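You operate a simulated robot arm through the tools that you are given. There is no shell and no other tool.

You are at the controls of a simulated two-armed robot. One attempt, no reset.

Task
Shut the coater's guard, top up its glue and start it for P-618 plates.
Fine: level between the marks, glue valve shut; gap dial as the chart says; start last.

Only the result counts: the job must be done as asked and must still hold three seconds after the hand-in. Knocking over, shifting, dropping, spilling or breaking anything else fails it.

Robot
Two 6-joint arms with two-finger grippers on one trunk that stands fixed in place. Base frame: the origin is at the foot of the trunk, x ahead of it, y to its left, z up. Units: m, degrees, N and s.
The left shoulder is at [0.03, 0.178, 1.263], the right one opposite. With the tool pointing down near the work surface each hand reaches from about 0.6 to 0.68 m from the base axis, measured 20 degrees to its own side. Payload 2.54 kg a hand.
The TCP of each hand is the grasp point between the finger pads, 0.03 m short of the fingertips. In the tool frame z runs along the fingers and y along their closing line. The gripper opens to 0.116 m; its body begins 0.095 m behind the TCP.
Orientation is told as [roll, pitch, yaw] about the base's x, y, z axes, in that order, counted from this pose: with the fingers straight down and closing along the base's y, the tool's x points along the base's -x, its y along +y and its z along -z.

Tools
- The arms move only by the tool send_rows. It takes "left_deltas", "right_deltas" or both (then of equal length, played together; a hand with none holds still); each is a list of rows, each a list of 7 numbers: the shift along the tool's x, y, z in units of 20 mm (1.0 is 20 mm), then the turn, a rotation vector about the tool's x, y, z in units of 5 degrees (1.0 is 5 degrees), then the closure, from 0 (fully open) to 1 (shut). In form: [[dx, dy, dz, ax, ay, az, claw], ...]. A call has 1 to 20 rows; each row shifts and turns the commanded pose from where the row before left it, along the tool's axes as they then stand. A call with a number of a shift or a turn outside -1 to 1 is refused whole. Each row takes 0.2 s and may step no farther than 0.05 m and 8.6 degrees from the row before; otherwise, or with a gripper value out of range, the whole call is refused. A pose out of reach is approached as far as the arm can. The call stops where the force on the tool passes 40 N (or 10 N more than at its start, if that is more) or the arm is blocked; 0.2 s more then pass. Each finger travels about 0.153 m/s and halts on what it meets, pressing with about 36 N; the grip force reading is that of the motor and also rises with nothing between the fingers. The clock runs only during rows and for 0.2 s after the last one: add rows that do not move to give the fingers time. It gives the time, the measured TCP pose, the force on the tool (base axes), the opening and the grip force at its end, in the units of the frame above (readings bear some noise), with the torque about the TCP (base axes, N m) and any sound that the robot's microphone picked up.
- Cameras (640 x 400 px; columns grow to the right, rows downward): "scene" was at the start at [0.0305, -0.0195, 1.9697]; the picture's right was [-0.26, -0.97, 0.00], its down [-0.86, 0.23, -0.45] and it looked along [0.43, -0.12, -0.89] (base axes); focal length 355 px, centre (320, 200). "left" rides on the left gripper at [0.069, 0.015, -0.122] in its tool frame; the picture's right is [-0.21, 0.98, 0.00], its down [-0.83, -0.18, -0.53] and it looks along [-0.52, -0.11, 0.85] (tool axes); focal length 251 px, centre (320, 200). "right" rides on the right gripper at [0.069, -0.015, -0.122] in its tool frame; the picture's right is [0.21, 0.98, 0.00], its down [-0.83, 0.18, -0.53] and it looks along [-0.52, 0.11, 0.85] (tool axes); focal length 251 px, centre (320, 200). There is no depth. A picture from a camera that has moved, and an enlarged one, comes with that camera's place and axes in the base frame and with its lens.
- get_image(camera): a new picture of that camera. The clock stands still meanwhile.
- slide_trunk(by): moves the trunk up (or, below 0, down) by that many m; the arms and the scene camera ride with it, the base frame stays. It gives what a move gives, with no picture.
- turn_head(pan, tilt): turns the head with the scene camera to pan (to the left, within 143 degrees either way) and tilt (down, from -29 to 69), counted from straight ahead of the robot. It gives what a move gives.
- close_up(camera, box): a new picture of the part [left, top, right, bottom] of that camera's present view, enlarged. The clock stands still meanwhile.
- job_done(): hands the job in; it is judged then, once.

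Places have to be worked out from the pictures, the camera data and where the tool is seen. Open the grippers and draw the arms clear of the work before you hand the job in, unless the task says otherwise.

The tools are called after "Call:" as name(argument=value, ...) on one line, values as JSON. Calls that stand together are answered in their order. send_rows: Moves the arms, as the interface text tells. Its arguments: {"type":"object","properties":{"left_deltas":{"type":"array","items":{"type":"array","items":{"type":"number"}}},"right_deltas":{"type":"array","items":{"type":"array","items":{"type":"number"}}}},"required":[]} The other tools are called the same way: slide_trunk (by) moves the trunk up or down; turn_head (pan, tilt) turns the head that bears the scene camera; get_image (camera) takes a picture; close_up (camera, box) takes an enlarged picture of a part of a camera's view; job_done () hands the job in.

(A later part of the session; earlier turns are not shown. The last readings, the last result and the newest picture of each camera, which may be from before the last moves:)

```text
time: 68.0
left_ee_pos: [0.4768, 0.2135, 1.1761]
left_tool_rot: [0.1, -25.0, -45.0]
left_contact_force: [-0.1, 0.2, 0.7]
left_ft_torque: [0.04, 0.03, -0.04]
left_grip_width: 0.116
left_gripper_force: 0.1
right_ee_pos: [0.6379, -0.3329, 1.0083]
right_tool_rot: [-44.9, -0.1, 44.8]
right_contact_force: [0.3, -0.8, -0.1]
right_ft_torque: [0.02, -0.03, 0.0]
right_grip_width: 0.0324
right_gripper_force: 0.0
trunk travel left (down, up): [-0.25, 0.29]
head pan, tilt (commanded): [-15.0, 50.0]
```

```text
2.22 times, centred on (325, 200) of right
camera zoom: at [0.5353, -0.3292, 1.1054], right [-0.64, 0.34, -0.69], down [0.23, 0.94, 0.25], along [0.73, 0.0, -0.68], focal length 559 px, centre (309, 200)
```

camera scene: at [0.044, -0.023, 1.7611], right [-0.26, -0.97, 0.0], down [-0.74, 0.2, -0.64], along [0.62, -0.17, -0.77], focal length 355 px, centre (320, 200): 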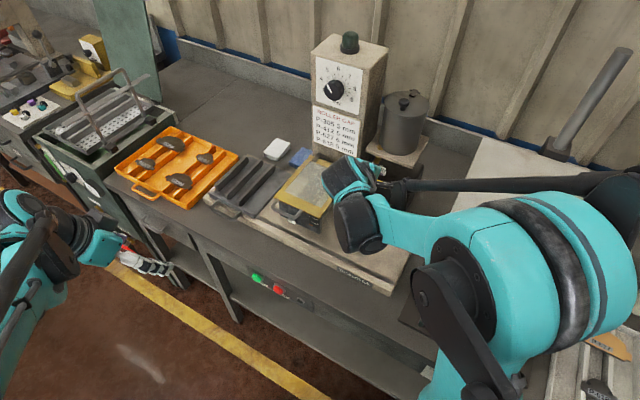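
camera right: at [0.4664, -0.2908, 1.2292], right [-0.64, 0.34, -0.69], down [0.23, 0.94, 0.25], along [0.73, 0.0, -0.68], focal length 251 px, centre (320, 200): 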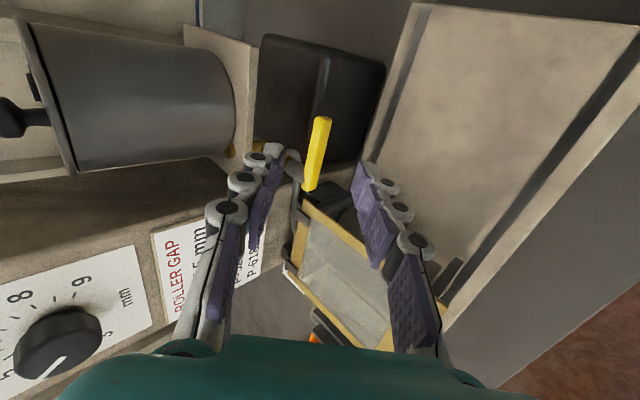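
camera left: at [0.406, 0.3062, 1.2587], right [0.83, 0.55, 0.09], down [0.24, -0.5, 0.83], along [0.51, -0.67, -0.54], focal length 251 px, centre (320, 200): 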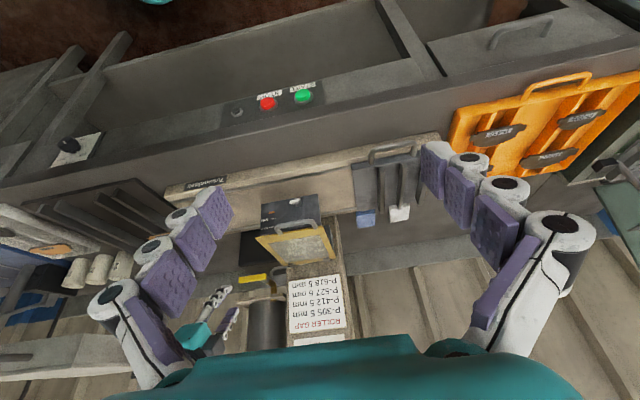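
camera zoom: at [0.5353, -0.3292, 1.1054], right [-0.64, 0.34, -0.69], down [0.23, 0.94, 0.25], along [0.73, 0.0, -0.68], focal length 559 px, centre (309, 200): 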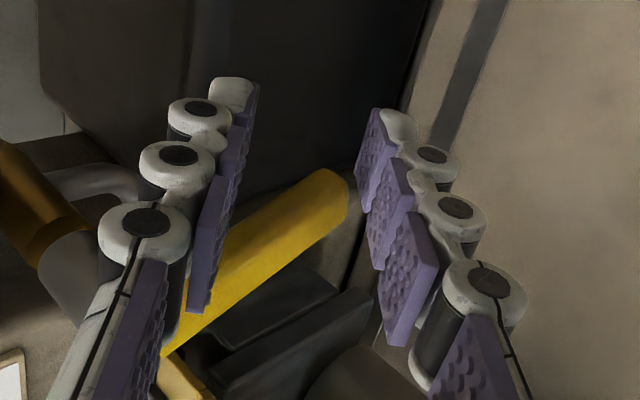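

Level is right at MIN (261 vs 258) and the lever tip lies just above the lower finger. I start lifting the lever back along its arc.

Call:
send_rows(right_deltas=[[-0.1, -0.37, -0.37, 0, 0, 0, 0.72], [0.3, -0.4, -0.4, 0, 0, 0, 0.72], [0.6, -0.5, -0.5, 0, 0, 0, 0.72]])

Call:
close_up(camera="left", box=[240, 180, 340, 300])

Call:
close_up(camera="right", box=[230, 110, 420, 290])

```text
time: 68.7
left_ee_pos: [0.4752, 0.2132, 1.1756]
left_tool_rot: [0.0, -25.1, -45.1]
left_contact_force: [-0.1, 0.4, -0.4]
left_ft_torque: [-0.02, 0.04, 0.01]
left_grip_width: 0.1159
left_gripper_force: 0.0
right_ee_pos: [0.6235, -0.342, 1.0352]
right_tool_rot: [-44.2, 0.3, 44.4]
right_contact_force: [-23.2, -0.2, -22.2]
right_ft_torque: [-0.05, 0.96, 0.33]
right_grip_width: 0.0504
right_gripper_force: 13.4
trunk travel left (down, up): [-0.25, 0.29]
head pan, tilt (commanded): [-15.0, 50.0]
stopped in row 3 (right hand): the force on the tool passed its limit at 56 N (the readings are from after the stop); the commanded pose is now the measured one
```

```text
3.33 times, centred on (290, 240) of left
camera zoom: at [0.4048, 0.3054, 1.2589], right [0.83, 0.55, 0.09], down [0.24, -0.5, 0.83], along [0.51, -0.67, -0.55], focal length 838 px, centre (420, 67)
```

zoom: 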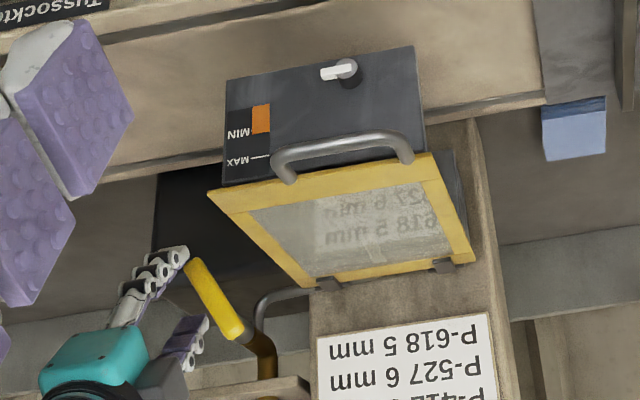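

```text
2.22 times, centred on (325, 200) of right
camera zoom: at [0.5226, -0.337, 1.1332], right [-0.65, 0.35, -0.68], down [0.24, 0.94, 0.25], along [0.73, 0.0, -0.69], focal length 559 px, centre (309, 200)
```

zoom: 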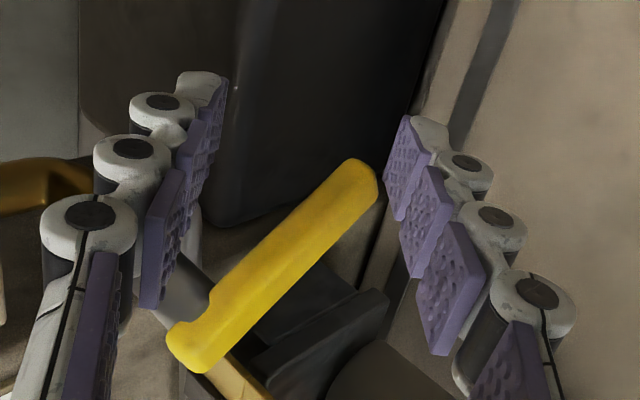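

The lift pressed end-on into the lever and tripped the force guard (bar ≈ MIN + a little). I'll drop slightly, slip under the lever tip, and then follow its circle (mostly sideways first, then up), using pad friction.

Call:
send_rows(right_deltas=[[0, 0.6, 0.8, 0, 0, 0, 0.6], [-1, 0.05, 0.2, 0, 0, 0, 0.6], [-0.15, -0.45, -0.45, 0, 0, 0, 0.6], [0.63, -0.163, -0.163, 0, 0, 0, 0.6], [0.575, -0.237, -0.237, 0, 0, 0, 0.6], [0.515, -0.3, -0.3, 0, 0, 0, 0.6], [0.425, -0.364, -0.364, 0, 0, 0, 0.6]])

Call:
close_up(camera="left", box=[240, 180, 340, 300])

Call:
close_up(camera="right", box=[230, 110, 420, 290])

```text
time: 70.3
left_ee_pos: [0.4758, 0.2143, 1.175]
left_tool_rot: [0.0, -25.1, -45.1]
left_contact_force: [0.9, 0.5, -0.1]
left_ft_torque: [-0.02, -0.02, 0.02]
left_grip_width: 0.116
left_gripper_force: 0.0
right_ee_pos: [0.6174, -0.3589, 1.0568]
right_tool_rot: [-44.6, 0.2, 44.7]
right_contact_force: [-2.5, 2.0, -2.0]
right_ft_torque: [0.08, 0.06, 0.02]
right_grip_width: 0.0492
right_gripper_force: 2.1
trunk travel left (down, up): [-0.25, 0.29]
head pan, tilt (commanded): [-15.0, 50.0]
```

```text
3.33 times, centred on (290, 240) of left
camera zoom: at [0.4057, 0.3064, 1.2586], right [0.83, 0.55, 0.09], down [0.24, -0.5, 0.83], along [0.51, -0.67, -0.54], focal length 838 px, centre (420, 67)
```

zoom: 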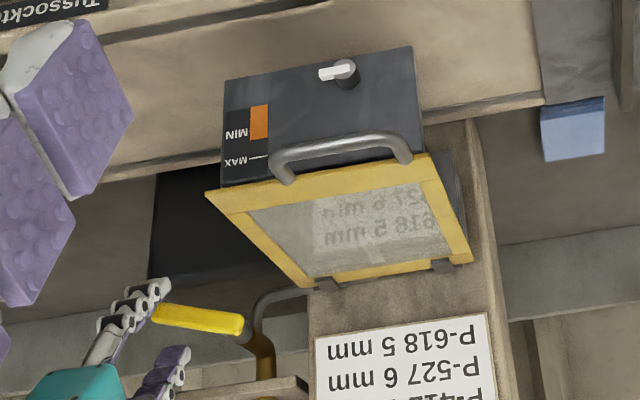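

```text
2.22 times, centred on (325, 200) of right
camera zoom: at [0.5151, -0.3537, 1.1536], right [-0.64, 0.34, -0.69], down [0.23, 0.94, 0.25], along [0.73, 0.0, -0.68], focal length 559 px, centre (309, 200)
```

zoom: 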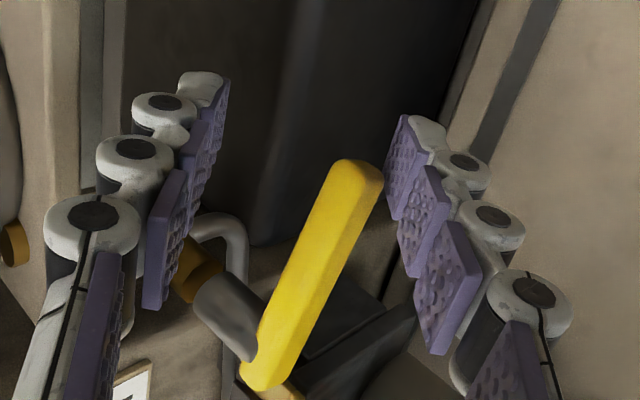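

The lever followed and is now back to ~20°. I finish by lifting about 2 cm more while narrowing the fingers, to press it up to its closed stop.

Call:
send_rows(right_deltas=[[0.1, -0.35, -0.35, 0, 0, 0, 0.66], [0.1, -0.35, -0.35, 0, 0, 0, 0.72], [0, 0, 0, 0, 0, 0, 0.72]])

Call:
close_up(camera="left", box=[240, 180, 340, 300])

Call:
close_up(camera="left", box=[270, 180, 330, 240])

Call:
close_up(camera="right", box=[230, 110, 420, 290])

```text
time: 71.1
left_ee_pos: [0.4765, 0.215, 1.1747]
left_tool_rot: [-0.1, -25.0, -45.1]
left_contact_force: [1.0, -0.1, -0.1]
left_ft_torque: [-0.02, -0.01, 0.02]
left_grip_width: 0.1159
left_gripper_force: 0.0
right_ee_pos: [0.6158, -0.3611, 1.0747]
right_tool_rot: [-44.4, 0.2, 44.7]
right_contact_force: [-7.3, 8.6, -24.2]
right_ft_torque: [-0.05, 0.23, 0.15]
right_grip_width: 0.0482
right_gripper_force: 11.6
trunk travel left (down, up): [-0.25, 0.29]
head pan, tilt (commanded): [-15.0, 50.0]
```

```text
3.33 times, centred on (290, 240) of left
camera zoom: at [0.4071, 0.3062, 1.2579], right [0.83, 0.55, 0.09], down [0.24, -0.5, 0.83], along [0.51, -0.67, -0.55], focal length 838 px, centre (420, 67)
```

zoom: 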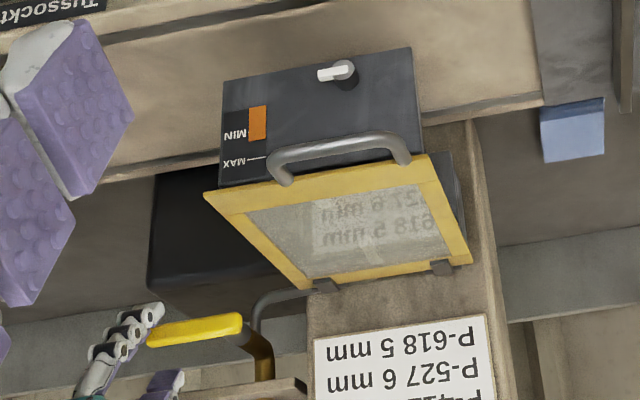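

```text
6.67 times, centred on (300, 210) of left
camera zoom: at [0.4071, 0.3062, 1.2579], right [0.83, 0.55, 0.09], down [0.24, -0.5, 0.83], along [0.51, -0.67, -0.55], focal length 1676 px, centre (453, 133)
```

zoom: 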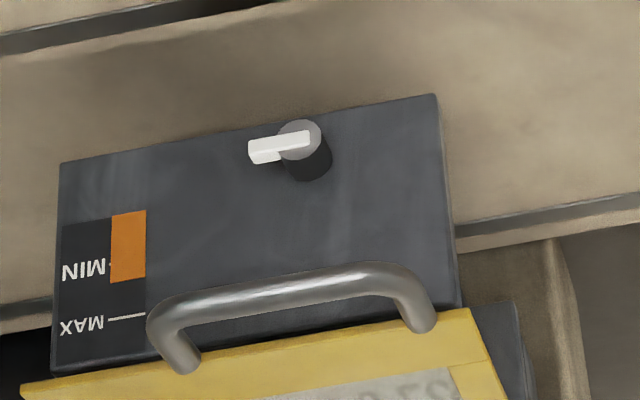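

```text
2.22 times, centred on (325, 200) of right
camera zoom: at [0.5135, -0.3562, 1.1721], right [-0.64, 0.34, -0.68], down [0.23, 0.94, 0.25], along [0.73, 0.0, -0.69], focal length 559 px, centre (309, 200)
```

zoom: 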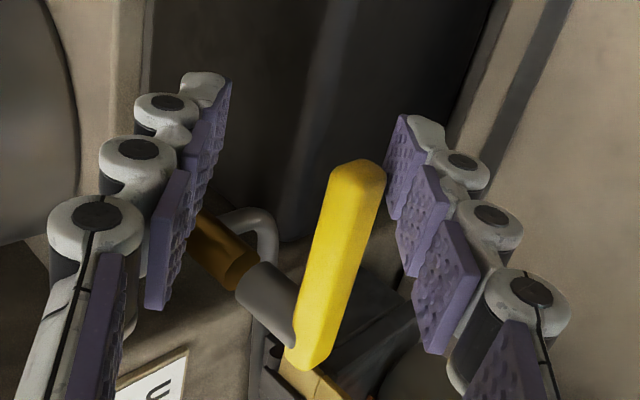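

The lever is back at its stop (tool feels 24 N reaction) and the bar top sits at ~283, midway between MIN 258 and MAX 314. I hold a moment, then lower off the lever and check it stays and the level holds.

Call:
send_rows(right_deltas=[[0, 0, 0, 0, 0, 0, 0.72], [0, 0, 0, 0, 0, 0, 0.72], [0, 0.21, 0.21, 0, 0, 0, 0.72], [0, 0.21, 0.21, 0, 0, 0, 0.72]])

Call:
close_up(camera="left", box=[240, 180, 340, 300])

Call:
close_up(camera="left", box=[270, 180, 330, 240])

Call:
close_up(camera="right", box=[230, 110, 420, 290])

```text
time: 72.1
left_ee_pos: [0.4762, 0.2145, 1.1765]
left_tool_rot: [0.1, -25.1, -45.1]
left_contact_force: [0.1, 0.2, 0.6]
left_ft_torque: [0.03, 0.05, 0.01]
left_grip_width: 0.1161
left_gripper_force: 0.1
right_ee_pos: [0.6145, -0.362, 1.0645]
right_tool_rot: [-44.6, 0.2, 44.5]
right_contact_force: [-3.8, 3.7, -2.5]
right_ft_torque: [0.04, 0.04, 0.06]
right_grip_width: 0.0365
right_gripper_force: 2.3
trunk travel left (down, up): [-0.25, 0.29]
head pan, tilt (commanded): [-15.0, 50.0]
```

```text
3.33 times, centred on (290, 240) of left
camera zoom: at [0.4064, 0.3062, 1.2585], right [0.83, 0.55, 0.09], down [0.24, -0.5, 0.83], along [0.51, -0.67, -0.55], focal length 838 px, centre (420, 67)
```

zoom: 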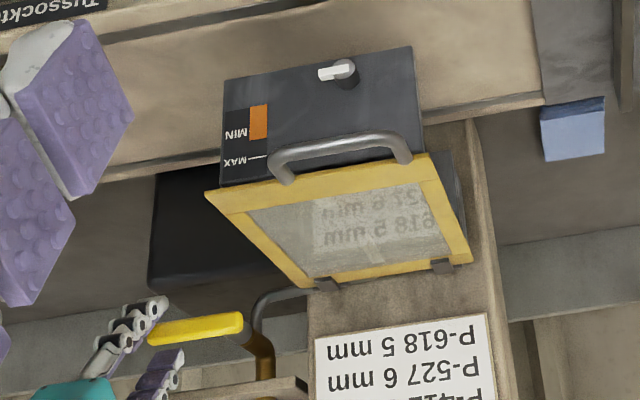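

```text
6.67 times, centred on (300, 210) of left
camera zoom: at [0.4064, 0.3062, 1.2585], right [0.83, 0.55, 0.09], down [0.24, -0.5, 0.83], along [0.51, -0.67, -0.55], focal length 1676 px, centre (453, 133)
```

zoom: 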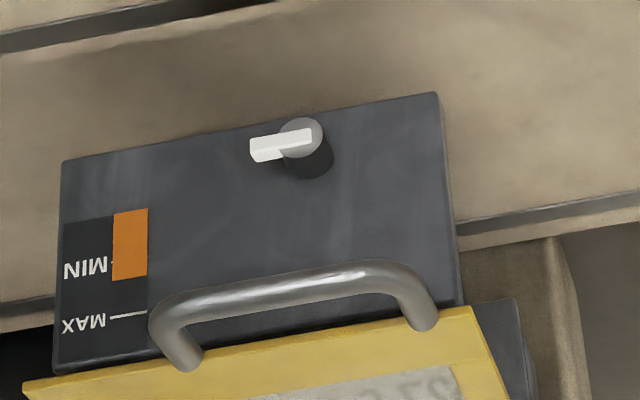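

```text
2.22 times, centred on (325, 200) of right
camera zoom: at [0.5133, -0.3566, 1.1617], right [-0.64, 0.34, -0.69], down [0.23, 0.94, 0.25], along [0.73, 0.0, -0.68], focal length 559 px, centre (309, 200)
```

zoom: 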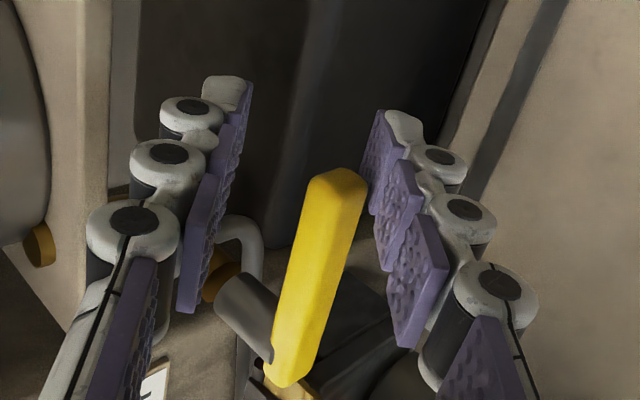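

Level steady and lever staying at the stop. I lower a little more to centre the gap and withdraw along the tool axis 10 cm.

Call:
send_rows(right_deltas=[[0, 0.3, 0.3, 0, 0, 0, 0.72], [0, 0, -1, 0, 0, 0, 0.72], [0, 0, -1, 0, 0, 0, 0.72], [0, 0, -1, 0, 0, 0, 0.72], [0, 0, -1, 0, 0, 0, 0.72], [0, 0, -1, 0, 0, 0, 0.72]])

Call:
close_up(camera="left", box=[240, 180, 340, 300])

Call:
close_up(camera="left", box=[270, 180, 330, 240])

Call:
get_image(camera="right")

Call:
get_image(camera="scene")

```text
time: 73.5
left_ee_pos: [0.4745, 0.2148, 1.1766]
left_tool_rot: [0.1, -25.1, -45.1]
left_contact_force: [-1.2, 0.7, -0.8]
left_ft_torque: [-0.02, 0.01, 0.03]
left_grip_width: 0.1161
left_gripper_force: 0.0
right_ee_pos: [0.5633, -0.3108, 1.1272]
right_tool_rot: [-44.6, 0.3, 44.7]
right_contact_force: [1.2, -0.1, -0.2]
right_ft_torque: [0.01, 0.02, 0.0]
right_grip_width: 0.0326
right_gripper_force: 0.1
trunk travel left (down, up): [-0.25, 0.29]
head pan, tilt (commanded): [-15.0, 50.0]
```

```text
3.33 times, centred on (290, 240) of left
camera zoom: at [0.4054, 0.3066, 1.2586], right [0.83, 0.55, 0.09], down [0.24, -0.5, 0.83], along [0.51, -0.67, -0.54], focal length 838 px, centre (420, 67)
```

zoom: 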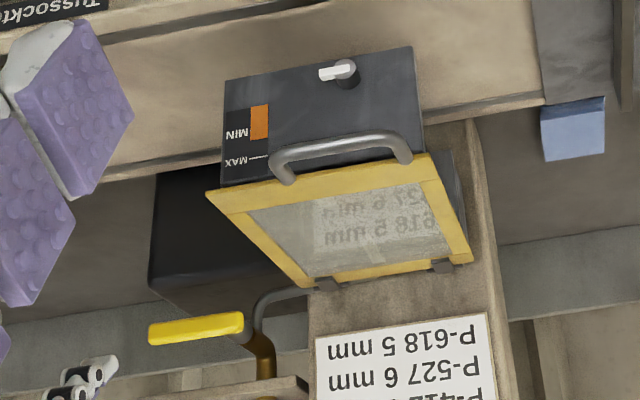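

```text
6.67 times, centred on (300, 210) of left
camera zoom: at [0.4054, 0.3066, 1.2586], right [0.83, 0.55, 0.09], down [0.24, -0.5, 0.83], along [0.51, -0.67, -0.54], focal length 1676 px, centre (453, 133)
```

zoom: 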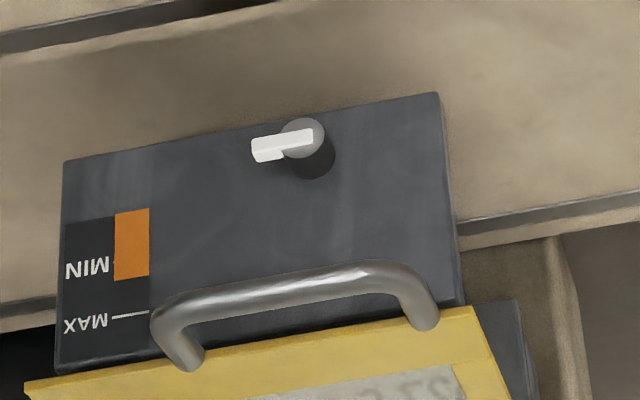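

```text
taken
camera right: at [0.4623, -0.3054, 1.2245], right [-0.64, 0.34, -0.69], down [0.23, 0.94, 0.25], along [0.73, 0.0, -0.68], focal length 251 px, centre (320, 200)
```

right: 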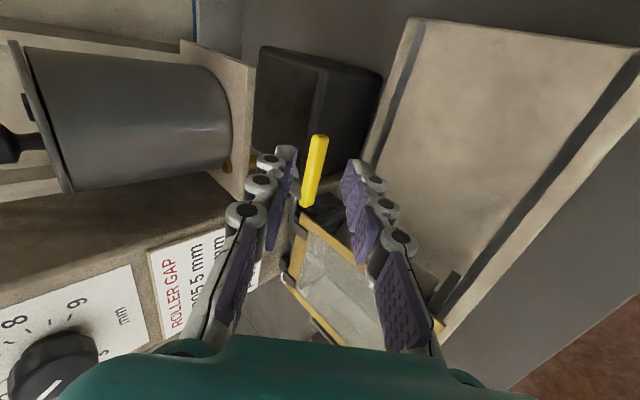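

```text
taken
camera scene: at [0.0431, -0.0225, 1.761], right [-0.26, -0.97, 0.0], down [-0.74, 0.2, -0.64], along [0.62, -0.17, -0.77], focal length 355 px, centre (320, 200)
```

scene: 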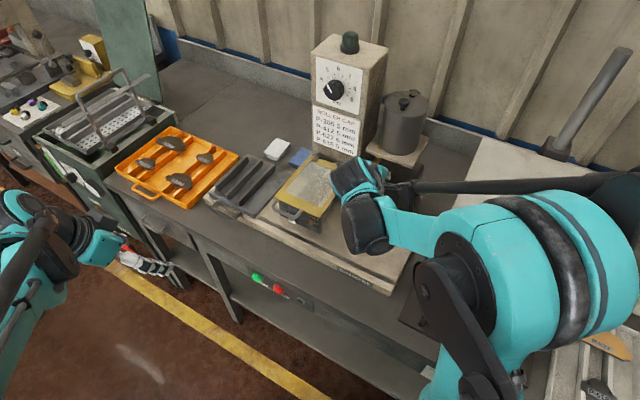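

The lever rests at its stop and the level is steady between the marks. I compare the lever with its original shut position using the same close-up as before, and inspect the guard's seating.

Call:
close_up(camera="left", box=[200, 180, 340, 320])

Call:
close_up(camera="left", box=[240, 230, 320, 300])

Call:
close_up(camera="scene", box=[260, 130, 350, 240])

```text
2.86 times, centred on (270, 250) of left
camera zoom: at [0.4054, 0.3066, 1.2586], right [0.83, 0.55, 0.09], down [0.24, -0.5, 0.83], along [0.51, -0.67, -0.54], focal length 718 px, centre (463, 57)
```

zoom: 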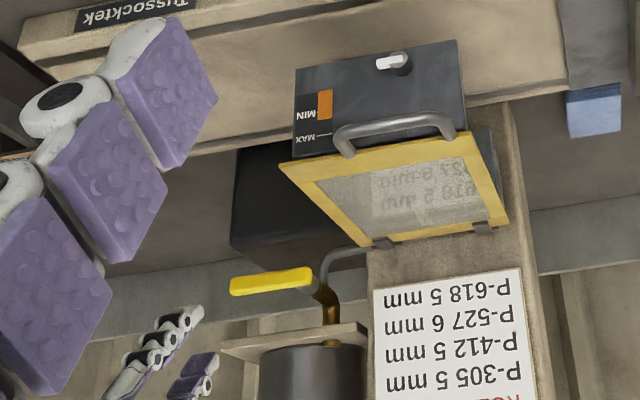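

```text
5.71 times, centred on (280, 265) of left
camera zoom: at [0.4054, 0.3066, 1.2586], right [0.83, 0.55, 0.09], down [0.24, -0.5, 0.83], along [0.51, -0.67, -0.54], focal length 1437 px, centre (549, -171)
```

zoom: 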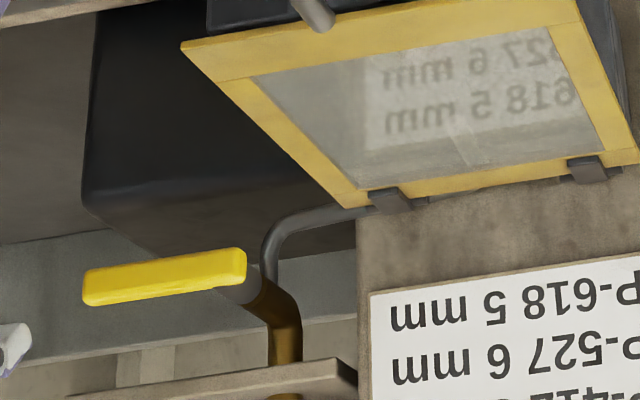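

```text
3.64 times, centred on (305, 185) of scene
camera zoom: at [0.0431, -0.0225, 1.761], right [-0.26, -0.97, 0.0], down [-0.74, 0.2, -0.64], along [0.62, -0.17, -0.77], focal length 1291 px, centre (374, 254)
```

zoom: 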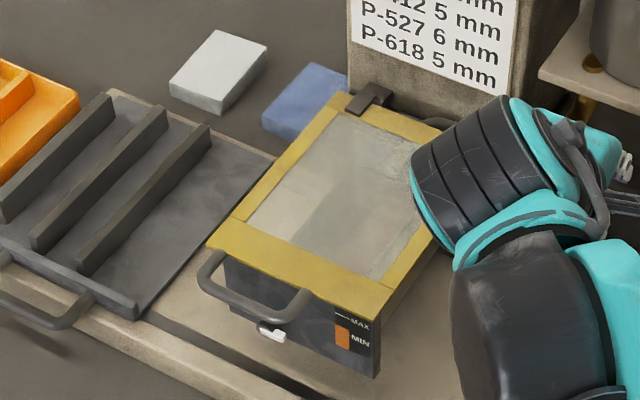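

Lever matches its shut position, the bar reads between MIN and MAX, and the guard is seated. Now the start button: I take close-ups to locate it accurately.

Call:
close_up(camera="left", box=[220, 70, 340, 130])

Call:
close_up(camera="scene", box=[230, 255, 330, 315])

```text
5.33 times, centred on (280, 100) of left
camera zoom: at [0.4054, 0.3066, 1.2586], right [0.83, 0.55, 0.09], down [0.24, -0.5, 0.83], along [0.51, -0.67, -0.54], focal length 1341 px, centre (533, 733)
```

zoom: 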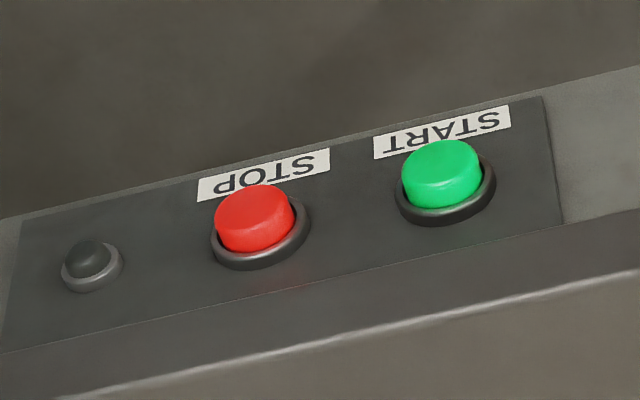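

```text
6.40 times, centred on (280, 285) of scene
camera zoom: at [0.0431, -0.0225, 1.761], right [-0.26, -0.97, 0.0], down [-0.74, 0.2, -0.64], along [0.62, -0.17, -0.77], focal length 2272 px, centre (576, -344)
```

zoom: 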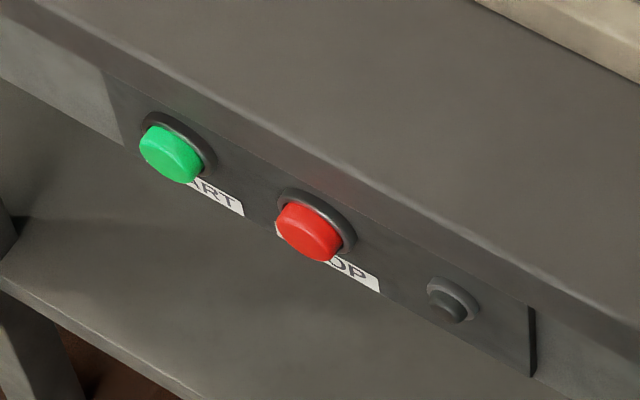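

Green start button face is at about (0.598, 0.034, 0.759), facing front. I raise the right hand away and bring the left hand, fingers closing, down in front of the button in two stages.

Call:
send_rows(left_deltas=[[0.068, -0.093, 0.963, 0, 0, 0, 0.2], [0.068, -0.093, 0.963, 0, 0, 0, 0.4], [0.068, -0.093, 0.963, 0, 0, 0, 0.6], [0.068, -0.093, 0.963, 0, 0, 0, 0.8], [0.068, -0.093, 0.963, 0, 0, 0, 1.0], [0.068, -0.093, 0.963, 0, 0, 0, 1.0], [0.068, -0.093, 0.963, 0, 0, 0, 1.0], [0.068, -0.093, 0.963, 0, 0, 0, 1.0], [0.068, -0.093, 0.963, 0, 0, 0, 1.0], [0.068, -0.093, 0.963, 0, 0, 0, 1.0], [0.068, -0.093, 0.963, 0, 0, 0, 1.0], [0.068, -0.093, 0.963, 0, 0, 0, 1.0]], right_deltas=[[0, -0.707, -0.707, 0, 0, 0, 0.6], [0, -0.707, -0.707, 0, 0, 0, 0.4], [0, -0.707, -0.707, 0, 0, 0, 0.2], [0, -0.707, -0.707, 0, 0, 0, 0], [0, -0.707, -0.707, 0, 0, 0, 0], [0, -0.707, -0.707, 0, 0, 0, 0], [0, -0.707, -0.707, 0, 0, 0, 0], [0, -0.707, -0.707, 0, 0, 0, 0], [0, 0, 0, 0, 0, 0, 0], [0, 0, 0, 0, 0, 0, 0], [0, 0, 0, 0, 0, 0, 0], [0, 0, 0, 0, 0, 0, 0]])

Call:
get_image(camera="left")

Call:
get_image(camera="scene")

```text
time: 76.1
left_ee_pos: [0.5176, 0.1382, 0.9599]
left_tool_rot: [0.0, -25.2, -45.2]
left_contact_force: [0.4, -0.2, 0.0]
left_ft_torque: [-0.02, 0.01, -0.02]
left_grip_width: 0.0001
left_gripper_force: 28.4
right_ee_pos: [0.5683, -0.3111, 1.2869]
right_tool_rot: [-44.6, 0.3, 44.7]
right_contact_force: [-1.1, -0.5, -0.5]
right_ft_torque: [-0.02, -0.02, -0.04]
right_grip_width: 0.1158
right_gripper_force: 0.1
trunk travel left (down, up): [-0.25, 0.29]
head pan, tilt (commanded): [-15.0, 50.0]
```

```text
taken
camera left: at [0.4489, 0.2311, 1.0416], right [0.83, 0.55, 0.09], down [0.24, -0.5, 0.83], along [0.51, -0.67, -0.55], focal length 251 px, centre (320, 200)
```

left: 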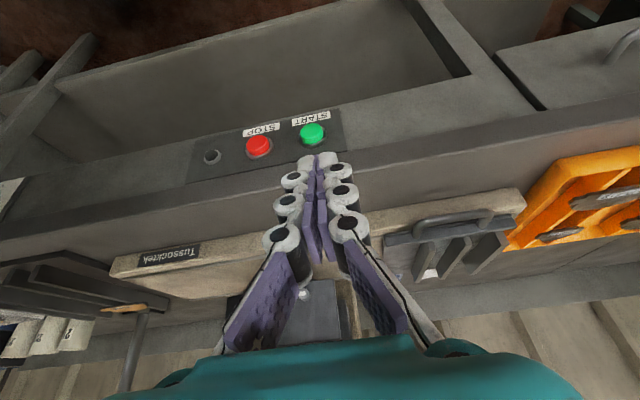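

```text
taken
camera scene: at [0.045, -0.0232, 1.7609], right [-0.26, -0.97, 0.0], down [-0.74, 0.2, -0.64], along [0.62, -0.17, -0.77], focal length 355 px, centre (320, 200)
```

scene: 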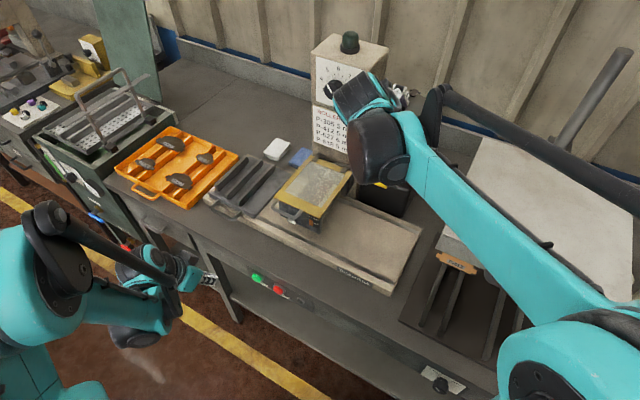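

Left hand is descending fine. I complete the descent to about 4 cm in front of the green button.

Call:
send_rows(left_deltas=[[0.069, -0.088, 0.96, 0, 0, 0, 1.0], [0.069, -0.088, 0.96, 0, 0, 0, 1.0], [0.069, -0.088, 0.96, 0, 0, 0, 1.0], [0.069, -0.088, 0.96, 0, 0, 0, 1.0], [0.069, -0.088, 0.96, 0, 0, 0, 1.0], [0.069, -0.088, 0.96, 0, 0, 0, 1.0], [0.069, -0.088, 0.96, 0, 0, 0, 1.0], [0.069, -0.088, 0.96, 0, 0, 0, 1.0], [0.069, -0.088, 0.96, 0, 0, 0, 1.0], [0.069, -0.088, 0.96, 0, 0, 0, 1.0]])

Call:
get_image(camera="left")

Call:
close_up(camera="scene", box=[180, 230, 340, 330])

```text
time: 78.3
left_ee_pos: [0.5988, 0.0771, 0.8101]
left_tool_rot: [-0.2, -24.8, -45.0]
left_contact_force: [-0.5, 1.5, -0.3]
left_ft_torque: [0.02, 0.0, -0.03]
left_grip_width: 0.0001
left_gripper_force: 28.7
left hand out of reach, approached as far as the arm can: row 3, 4, 5, 6, 7, 8, 9, 10
right_ee_pos: [0.5681, -0.312, 1.2853]
right_tool_rot: [-44.6, 0.2, 44.7]
right_contact_force: [0.2, 0.5, -1.9]
right_ft_torque: [-0.01, 0.0, -0.01]
right_grip_width: 0.1161
right_gripper_force: 0.0
trunk travel left (down, up): [-0.25, 0.29]
head pan, tilt (commanded): [-15.0, 50.0]
```

```text
taken
camera left: at [0.5289, 0.1694, 0.8924], right [0.83, 0.55, 0.09], down [0.24, -0.5, 0.83], along [0.5, -0.67, -0.55], focal length 251 px, centre (320, 200)
```

left: 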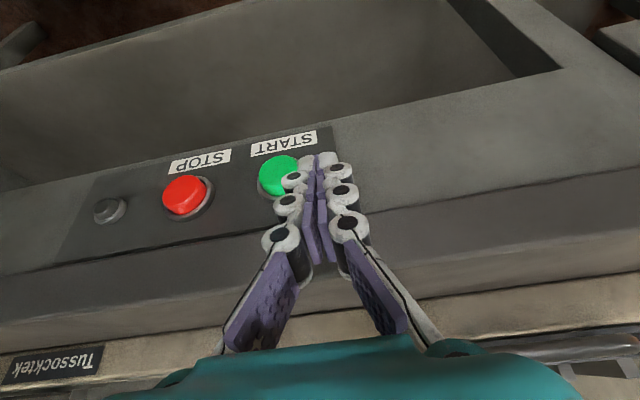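

```text
4.00 times, centred on (260, 280) of scene
camera zoom: at [0.045, -0.0232, 1.7609], right [-0.26, -0.97, 0.0], down [-0.74, 0.2, -0.64], along [0.62, -0.17, -0.77], focal length 1420 px, centre (560, -120)
```

zoom: 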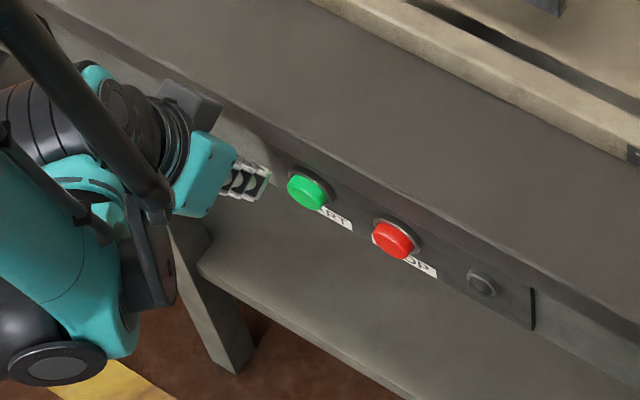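

The left hand hit its lower-reach limit 3 cm short. I back it up along the tool axis and shift the right hand inward, so the trunk can be lowered safely.

Call:
send_rows(left_deltas=[[0, 0, -1, 0, 0, 0, 1.0], [0, 0, -1, 0, 0, 0, 1.0], [0, 0, -1, 0, 0, 0, 1.0], [0, 0, -1, 0, 0, 0, 1.0], [0, 0, -1, 0, 0, 0, 1.0], [0, 0, -1, 0, 0, 0, 1.0], [0, 0, -1, 0, 0, 0, 1.0], [0, 0, -1, 0, 0, 0, 1.0]], right_deltas=[[-0.26, 0.66, -0.84, 0, 0, 0, 0], [-0.26, 0.66, -0.84, 0, 0, 0, 0], [-0.26, 0.66, -0.84, 0, 0, 0, 0], [-0.26, 0.66, -0.84, 0, 0, 0, 0], [-0.26, 0.66, -0.84, 0, 0, 0, 0], [-0.26, 0.66, -0.84, 0, 0, 0, 0], [0, 0, 0, 0, 0, 0, 0], [0, 0, 0, 0, 0, 0, 0]])

Call:
get_image(camera="scene")

```text
time: 80.1
left_ee_pos: [0.549, 0.1249, 0.9553]
left_tool_rot: [0.1, -25.1, -45.1]
left_contact_force: [-0.5, 0.2, -0.1]
left_ft_torque: [-0.01, 0.0, 0.02]
left_grip_width: 0.0
left_gripper_force: 28.6
right_ee_pos: [0.4987, -0.1991, 1.3036]
right_tool_rot: [-44.6, 0.0, 44.6]
right_contact_force: [-0.1, -0.4, -0.1]
right_ft_torque: [0.03, 0.02, -0.02]
right_grip_width: 0.1162
right_gripper_force: 0.1
trunk travel left (down, up): [-0.25, 0.29]
head pan, tilt (commanded): [-15.0, 50.0]
```

```text
taken
camera scene: at [0.043, -0.0228, 1.761], right [-0.26, -0.97, 0.0], down [-0.74, 0.2, -0.64], along [0.62, -0.17, -0.77], focal length 355 px, centre (320, 200)
```

scene: 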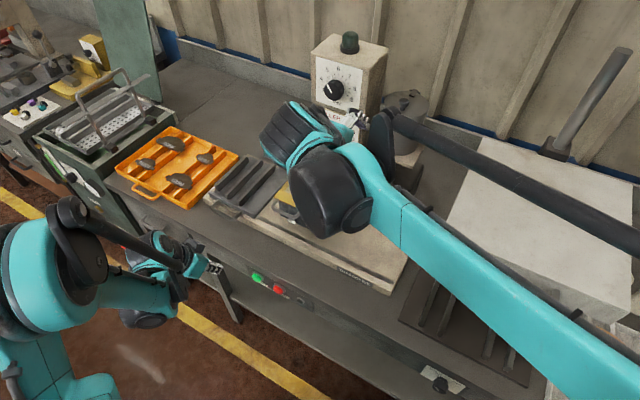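

Everything is clear for lowering; I slide the trunk down 17 cm.

Call:
slide_trunk(by=-0.17)

Call:
get_image(camera="scene")

Call:
get_image(camera="left")

```text
time: 82.0
left_ee_pos: [0.5495, 0.1251, 0.7857]
left_tool_rot: [0.1, -25.1, -45.1]
left_contact_force: [-0.6, 0.5, -0.1]
left_ft_torque: [-0.01, 0.0, -0.02]
left_grip_width: 0.0
left_gripper_force: 28.5
right_ee_pos: [0.499, -0.2003, 1.1332]
right_tool_rot: [-44.6, 0.2, 44.6]
right_contact_force: [-0.4, -0.5, 1.0]
right_ft_torque: [-0.01, -0.02, -0.01]
right_grip_width: 0.116
right_gripper_force: 0.0
trunk travel left (down, up): [-0.08, 0.46]
head pan, tilt (commanded): [-15.0, 50.0]
```

```text
taken
camera scene: at [0.044, -0.023, 1.5911], right [-0.26, -0.97, 0.0], down [-0.74, 0.2, -0.64], along [0.62, -0.17, -0.77], focal length 355 px, centre (320, 200)
```

scene: 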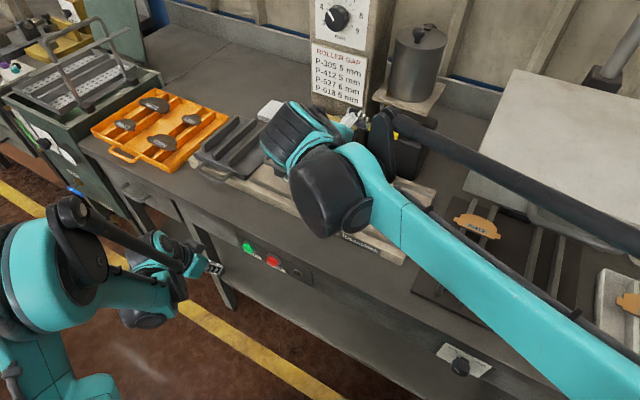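

```text
taken
camera left: at [0.4799, 0.2176, 0.8671], right [0.83, 0.55, 0.09], down [0.24, -0.5, 0.83], along [0.51, -0.67, -0.54], focal length 251 px, centre (320, 200)
```

left: 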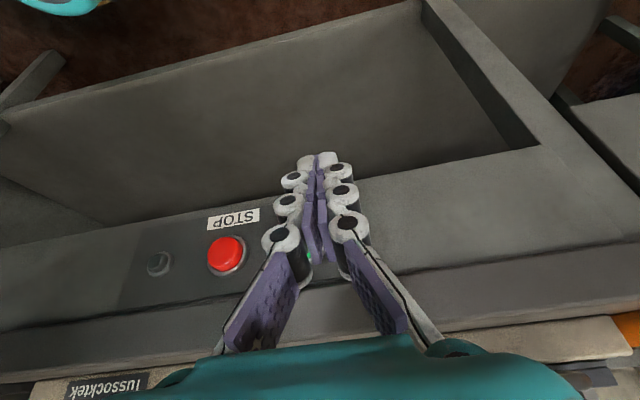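

The left hand is now at the right height, 3 cm to the left of the button. I shift it sideways in line with the button and approach to about 2 cm from contact.

Call:
send_rows(left_deltas=[[0, -0.775, 0, 0, 0, 0, 1.0], [0, -0.775, 0, 0, 0, 0, 1.0], [-0.83, 0, 0.387, 0, 0, 0, 1.0], [-0.83, 0, 0.387, 0, 0, 0, 1.0], [-0.83, 0, 0.387, 0, 0, 0, 1.0]])

Call:
get_image(camera="left")

Call:
close_up(camera="scene", box=[180, 210, 320, 300])

```text
time: 83.2
left_ee_pos: [0.5657, 0.0658, 0.7857]
left_tool_rot: [0.0, -25.0, -45.0]
left_contact_force: [0.9, -0.3, 0.2]
left_ft_torque: [0.0, 0.01, -0.03]
left_grip_width: 0.0001
left_gripper_force: 28.3
right_ee_pos: [0.5004, -0.1996, 1.1328]
right_tool_rot: [-44.6, 0.1, 44.7]
right_contact_force: [0.5, 0.3, -0.9]
right_ft_torque: [0.01, -0.01, -0.01]
right_grip_width: 0.1157
right_gripper_force: 0.0
trunk travel left (down, up): [-0.08, 0.46]
head pan, tilt (commanded): [-15.0, 50.0]
```

```text
taken
camera left: at [0.497, 0.1571, 0.8672], right [0.83, 0.55, 0.09], down [0.24, -0.5, 0.83], along [0.51, -0.67, -0.55], focal length 251 px, centre (320, 200)
```

left: 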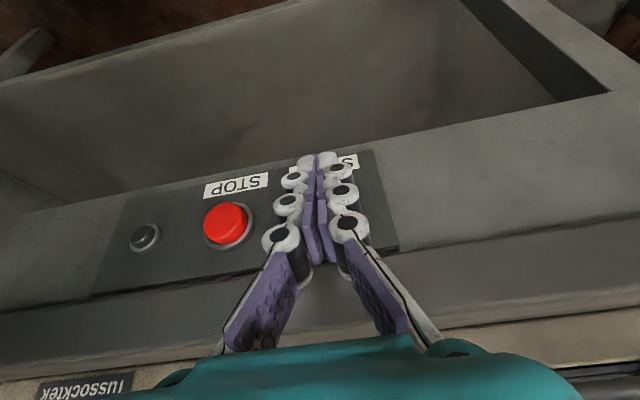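

```text
4.44 times, centred on (250, 255) of scene
camera zoom: at [0.0446, -0.0233, 1.5909], right [-0.26, -0.97, 0.0], down [-0.74, 0.2, -0.64], along [0.62, -0.17, -0.77], focal length 1578 px, centre (631, -44)
```

zoom: 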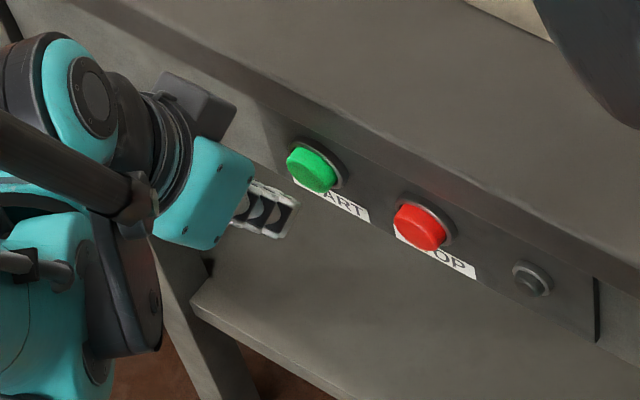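

The fingertip is in line with the green button, ~2.5 cm short. I move in 2 cm, then press in 4 mm steps, watching force and sound.

Call:
send_rows(left_deltas=[[-0.453, 0, 0.211, 0, 0, 0, 1.0], [-0.453, 0, 0.211, 0, 0, 0, 1.0]])

Call:
close_up(camera="scene", box=[180, 210, 320, 300])

Call:
close_up(camera="left", box=[180, 110, 440, 290])

```text
time: 83.8
left_ee_pos: [0.5801, 0.0519, 0.7853]
left_tool_rot: [-0.1, -24.9, -45.0]
left_contact_force: [-2.4, 1.0, -0.5]
left_ft_torque: [0.03, 0.08, -0.03]
left_grip_width: 0.0061
left_gripper_force: 28.5
right_ee_pos: [0.499, -0.1988, 1.1325]
right_tool_rot: [-44.7, 0.3, 44.8]
right_contact_force: [-0.2, 0.6, -0.7]
right_ft_torque: [0.0, 0.01, 0.01]
right_grip_width: 0.116
right_gripper_force: 0.0
trunk travel left (down, up): [-0.08, 0.46]
head pan, tilt (commanded): [-15.0, 50.0]
heard: click
```

```text
4.44 times, centred on (250, 255) of scene
camera zoom: at [0.0438, -0.0229, 1.591], right [-0.26, -0.97, 0.0], down [-0.74, 0.2, -0.64], along [0.62, -0.17, -0.77], focal length 1578 px, centre (631, -44)
```

zoom: 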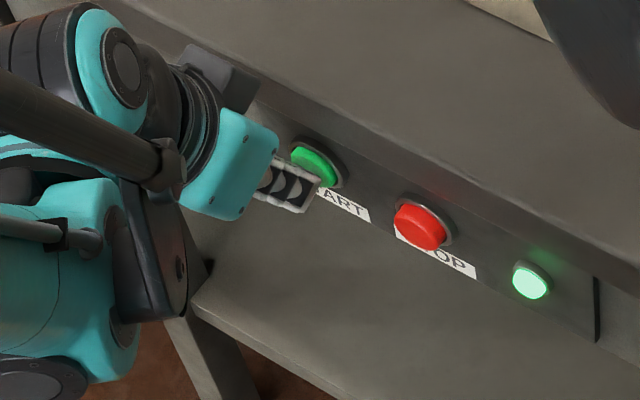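

```text
2.22 times, centred on (310, 200) of left
camera zoom: at [0.5108, 0.1431, 0.8672], right [0.83, 0.55, 0.09], down [0.24, -0.5, 0.83], along [0.51, -0.67, -0.55], focal length 559 px, centre (342, 200)
```

zoom: 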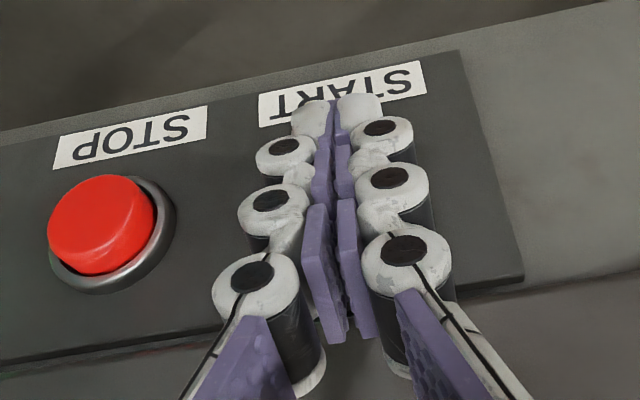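

A click was heard and the indicator lamp on the panel lit green: the coater has started. I back straight off from the button.

Call:
send_rows(left_deltas=[[0.906, 0, -0.4226, 0, 0, 0, 1.0], [0.906, 0, -0.4226, 0, 0, 0, 1.0], [0.906, 0, -0.4226, 0, 0, 0, 1.0], [0.906, 0, -0.4226, 0, 0, 0, 1.0], [0.906, 0, -0.4226, 0, 0, 0, 0.7]])

Call:
get_image(camera="left")

Call:
get_image(camera="scene")

Call:
get_image(camera="right")

```text
time: 85.0
left_ee_pos: [0.5095, 0.1221, 0.7853]
left_tool_rot: [0.1, -25.2, -45.1]
left_contact_force: [-0.1, 0.0, -0.4]
left_ft_torque: [0.03, -0.01, 0.02]
left_grip_width: 0.0346
left_gripper_force: 0.0
right_ee_pos: [0.4984, -0.1993, 1.1323]
right_tool_rot: [-44.6, 0.2, 44.6]
right_contact_force: [0.7, -0.8, -0.4]
right_ft_torque: [0.0, 0.01, -0.02]
right_grip_width: 0.1159
right_gripper_force: 0.0
trunk travel left (down, up): [-0.08, 0.46]
head pan, tilt (commanded): [-15.0, 50.0]
```

```text
taken
camera left: at [0.4402, 0.2133, 0.8675], right [0.83, 0.55, 0.09], down [0.24, -0.5, 0.83], along [0.51, -0.67, -0.54], focal length 251 px, centre (320, 200)
```

left: 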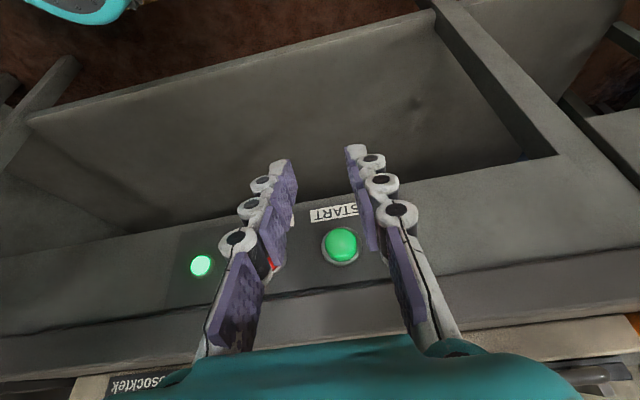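

```text
taken
camera scene: at [0.0437, -0.0227, 1.591], right [-0.26, -0.97, 0.0], down [-0.74, 0.2, -0.64], along [0.62, -0.17, -0.77], focal length 355 px, centre (320, 200)
```

scene: 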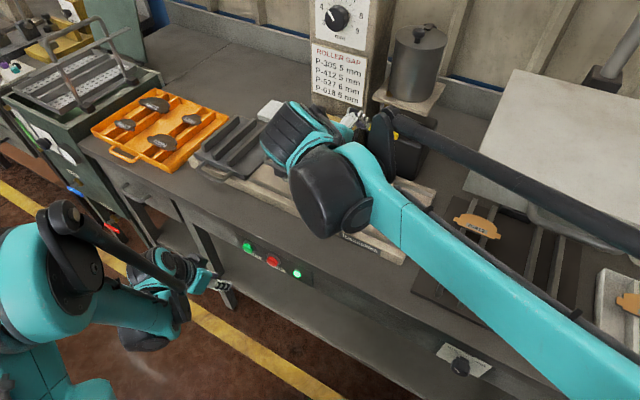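

```text
taken
camera right: at [0.3967, -0.1944, 1.2298], right [-0.64, 0.34, -0.69], down [0.23, 0.94, 0.25], along [0.73, 0.0, -0.68], focal length 251 px, centre (320, 200)
```

right: 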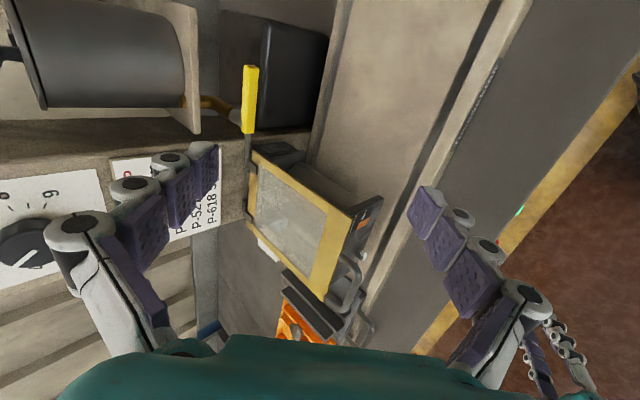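

The panel lamp stays green. I inspect the guard's seating, the lever and the gauge from the right camera, since it offers a side view.

Call:
close_up(camera="right", box=[230, 130, 410, 310])

Call:
close_up(camera="right", box=[160, 40, 300, 160])

```text
2.22 times, centred on (320, 220) of right
camera zoom: at [0.3967, -0.1944, 1.2298], right [-0.64, 0.34, -0.69], down [0.23, 0.94, 0.25], along [0.73, 0.0, -0.68], focal length 559 px, centre (320, 156)
```

zoom: 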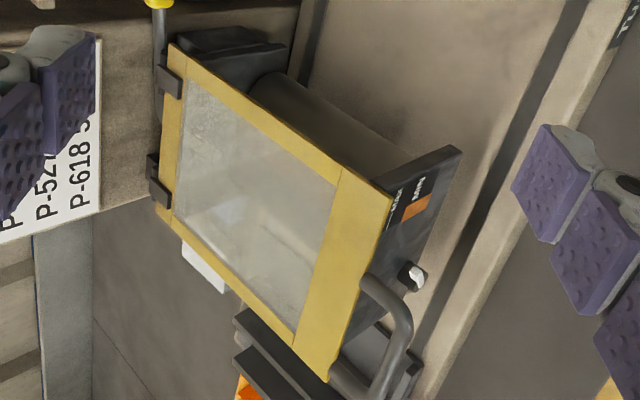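

```text
3.33 times, centred on (230, 100) of right
camera zoom: at [0.3967, -0.1944, 1.2298], right [-0.64, 0.34, -0.69], down [0.23, 0.94, 0.25], along [0.73, 0.0, -0.68], focal length 838 px, centre (620, 533)
```

zoom: 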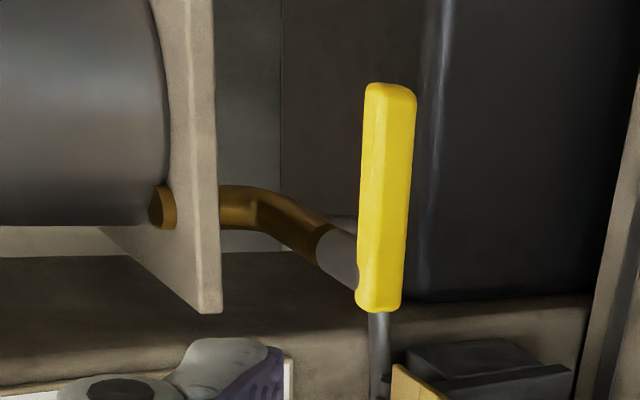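

Triangulating the guard's front and hinge corners gives the same height (z≈1.021), so it lies level and shut. I raise the trunk to lift both arms clear and open the left gripper.

Call:
slide_trunk(by=0.3)

Call:
send_rows(left_deltas=[[0.5, 0.6, -0.5, 0, 0, 0, 0.3], [0.5, 0.6, -0.5, 0, 0, 0, 0], [0.5, 0.6, -0.5, 0, 0, 0, 0], [0.5, 0.6, -0.5, 0, 0, 0, 0], [0.5, 0.6, -0.5, 0, 0, 0, 0], [0.5, 0.6, -0.5, 0, 0, 0, 0]])

Call:
get_image(camera="scene")

Call:
get_image(camera="left")

Call:
get_image(camera="right")

```text
time: 88.0
left_ee_pos: [0.5104, 0.1207, 1.0851]
left_tool_rot: [0.0, -25.1, -45.0]
left_contact_force: [0.1, 0.5, -0.5]
left_ft_torque: [-0.01, 0.01, 0.04]
left_grip_width: 0.0348
left_gripper_force: 0.1
right_ee_pos: [0.4987, -0.1993, 1.4333]
right_tool_rot: [-44.6, 0.2, 44.7]
right_contact_force: [-1.3, 0.0, -0.2]
right_ft_torque: [-0.01, -0.01, -0.01]
right_grip_width: 0.1158
right_gripper_force: 0.1
trunk travel left (down, up): [-0.38, 0.16]
head pan, tilt (commanded): [-15.0, 50.0]
```

```text
time: 89.4
left_ee_pos: [0.504, 0.2301, 1.1143]
left_tool_rot: [-0.1, -25.1, -45.1]
left_contact_force: [0.0, 0.7, 0.2]
left_ft_torque: [0.02, -0.01, 0.0]
left_grip_width: 0.1161
left_gripper_force: 0.1
right_ee_pos: [0.4988, -0.1993, 1.4325]
right_tool_rot: [-44.7, 0.2, 44.6]
right_contact_force: [0.1, 0.1, 0.7]
right_ft_torque: [-0.01, -0.02, 0.03]
right_grip_width: 0.1158
right_gripper_force: 0.0
trunk travel left (down, up): [-0.38, 0.16]
head pan, tilt (commanded): [-15.0, 50.0]
```

```text
taken
camera scene: at [0.0438, -0.0221, 1.891], right [-0.26, -0.97, 0.0], down [-0.74, 0.2, -0.64], along [0.62, -0.17, -0.77], focal length 355 px, centre (320, 200)
```

scene: 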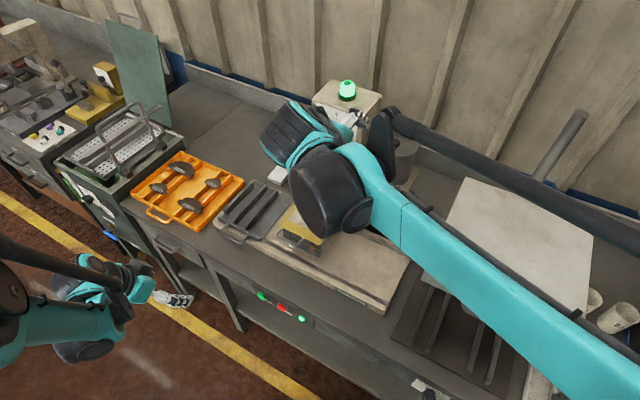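

```text
taken
camera left: at [0.4345, 0.3211, 1.1963], right [0.83, 0.55, 0.09], down [0.24, -0.5, 0.83], along [0.51, -0.67, -0.54], focal length 251 px, centre (320, 200)
```

left: 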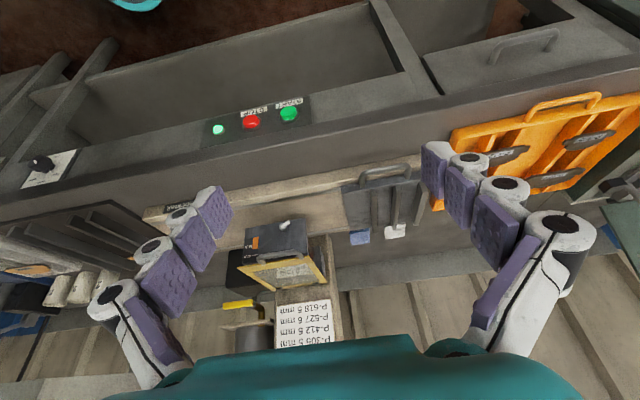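

```text
taken
camera right: at [0.3967, -0.1939, 1.5298], right [-0.64, 0.34, -0.69], down [0.23, 0.94, 0.25], along [0.73, 0.0, -0.68], focal length 251 px, centre (320, 200)
```

right: 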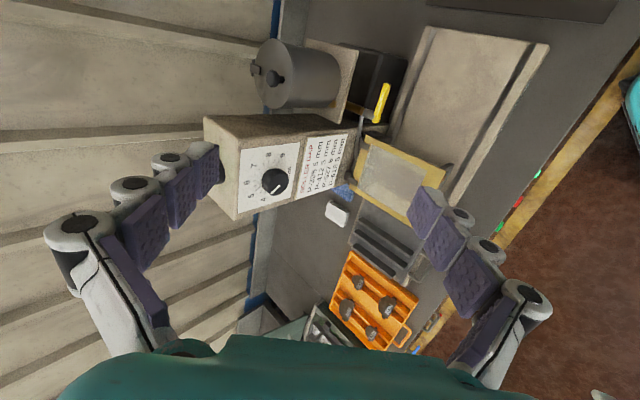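

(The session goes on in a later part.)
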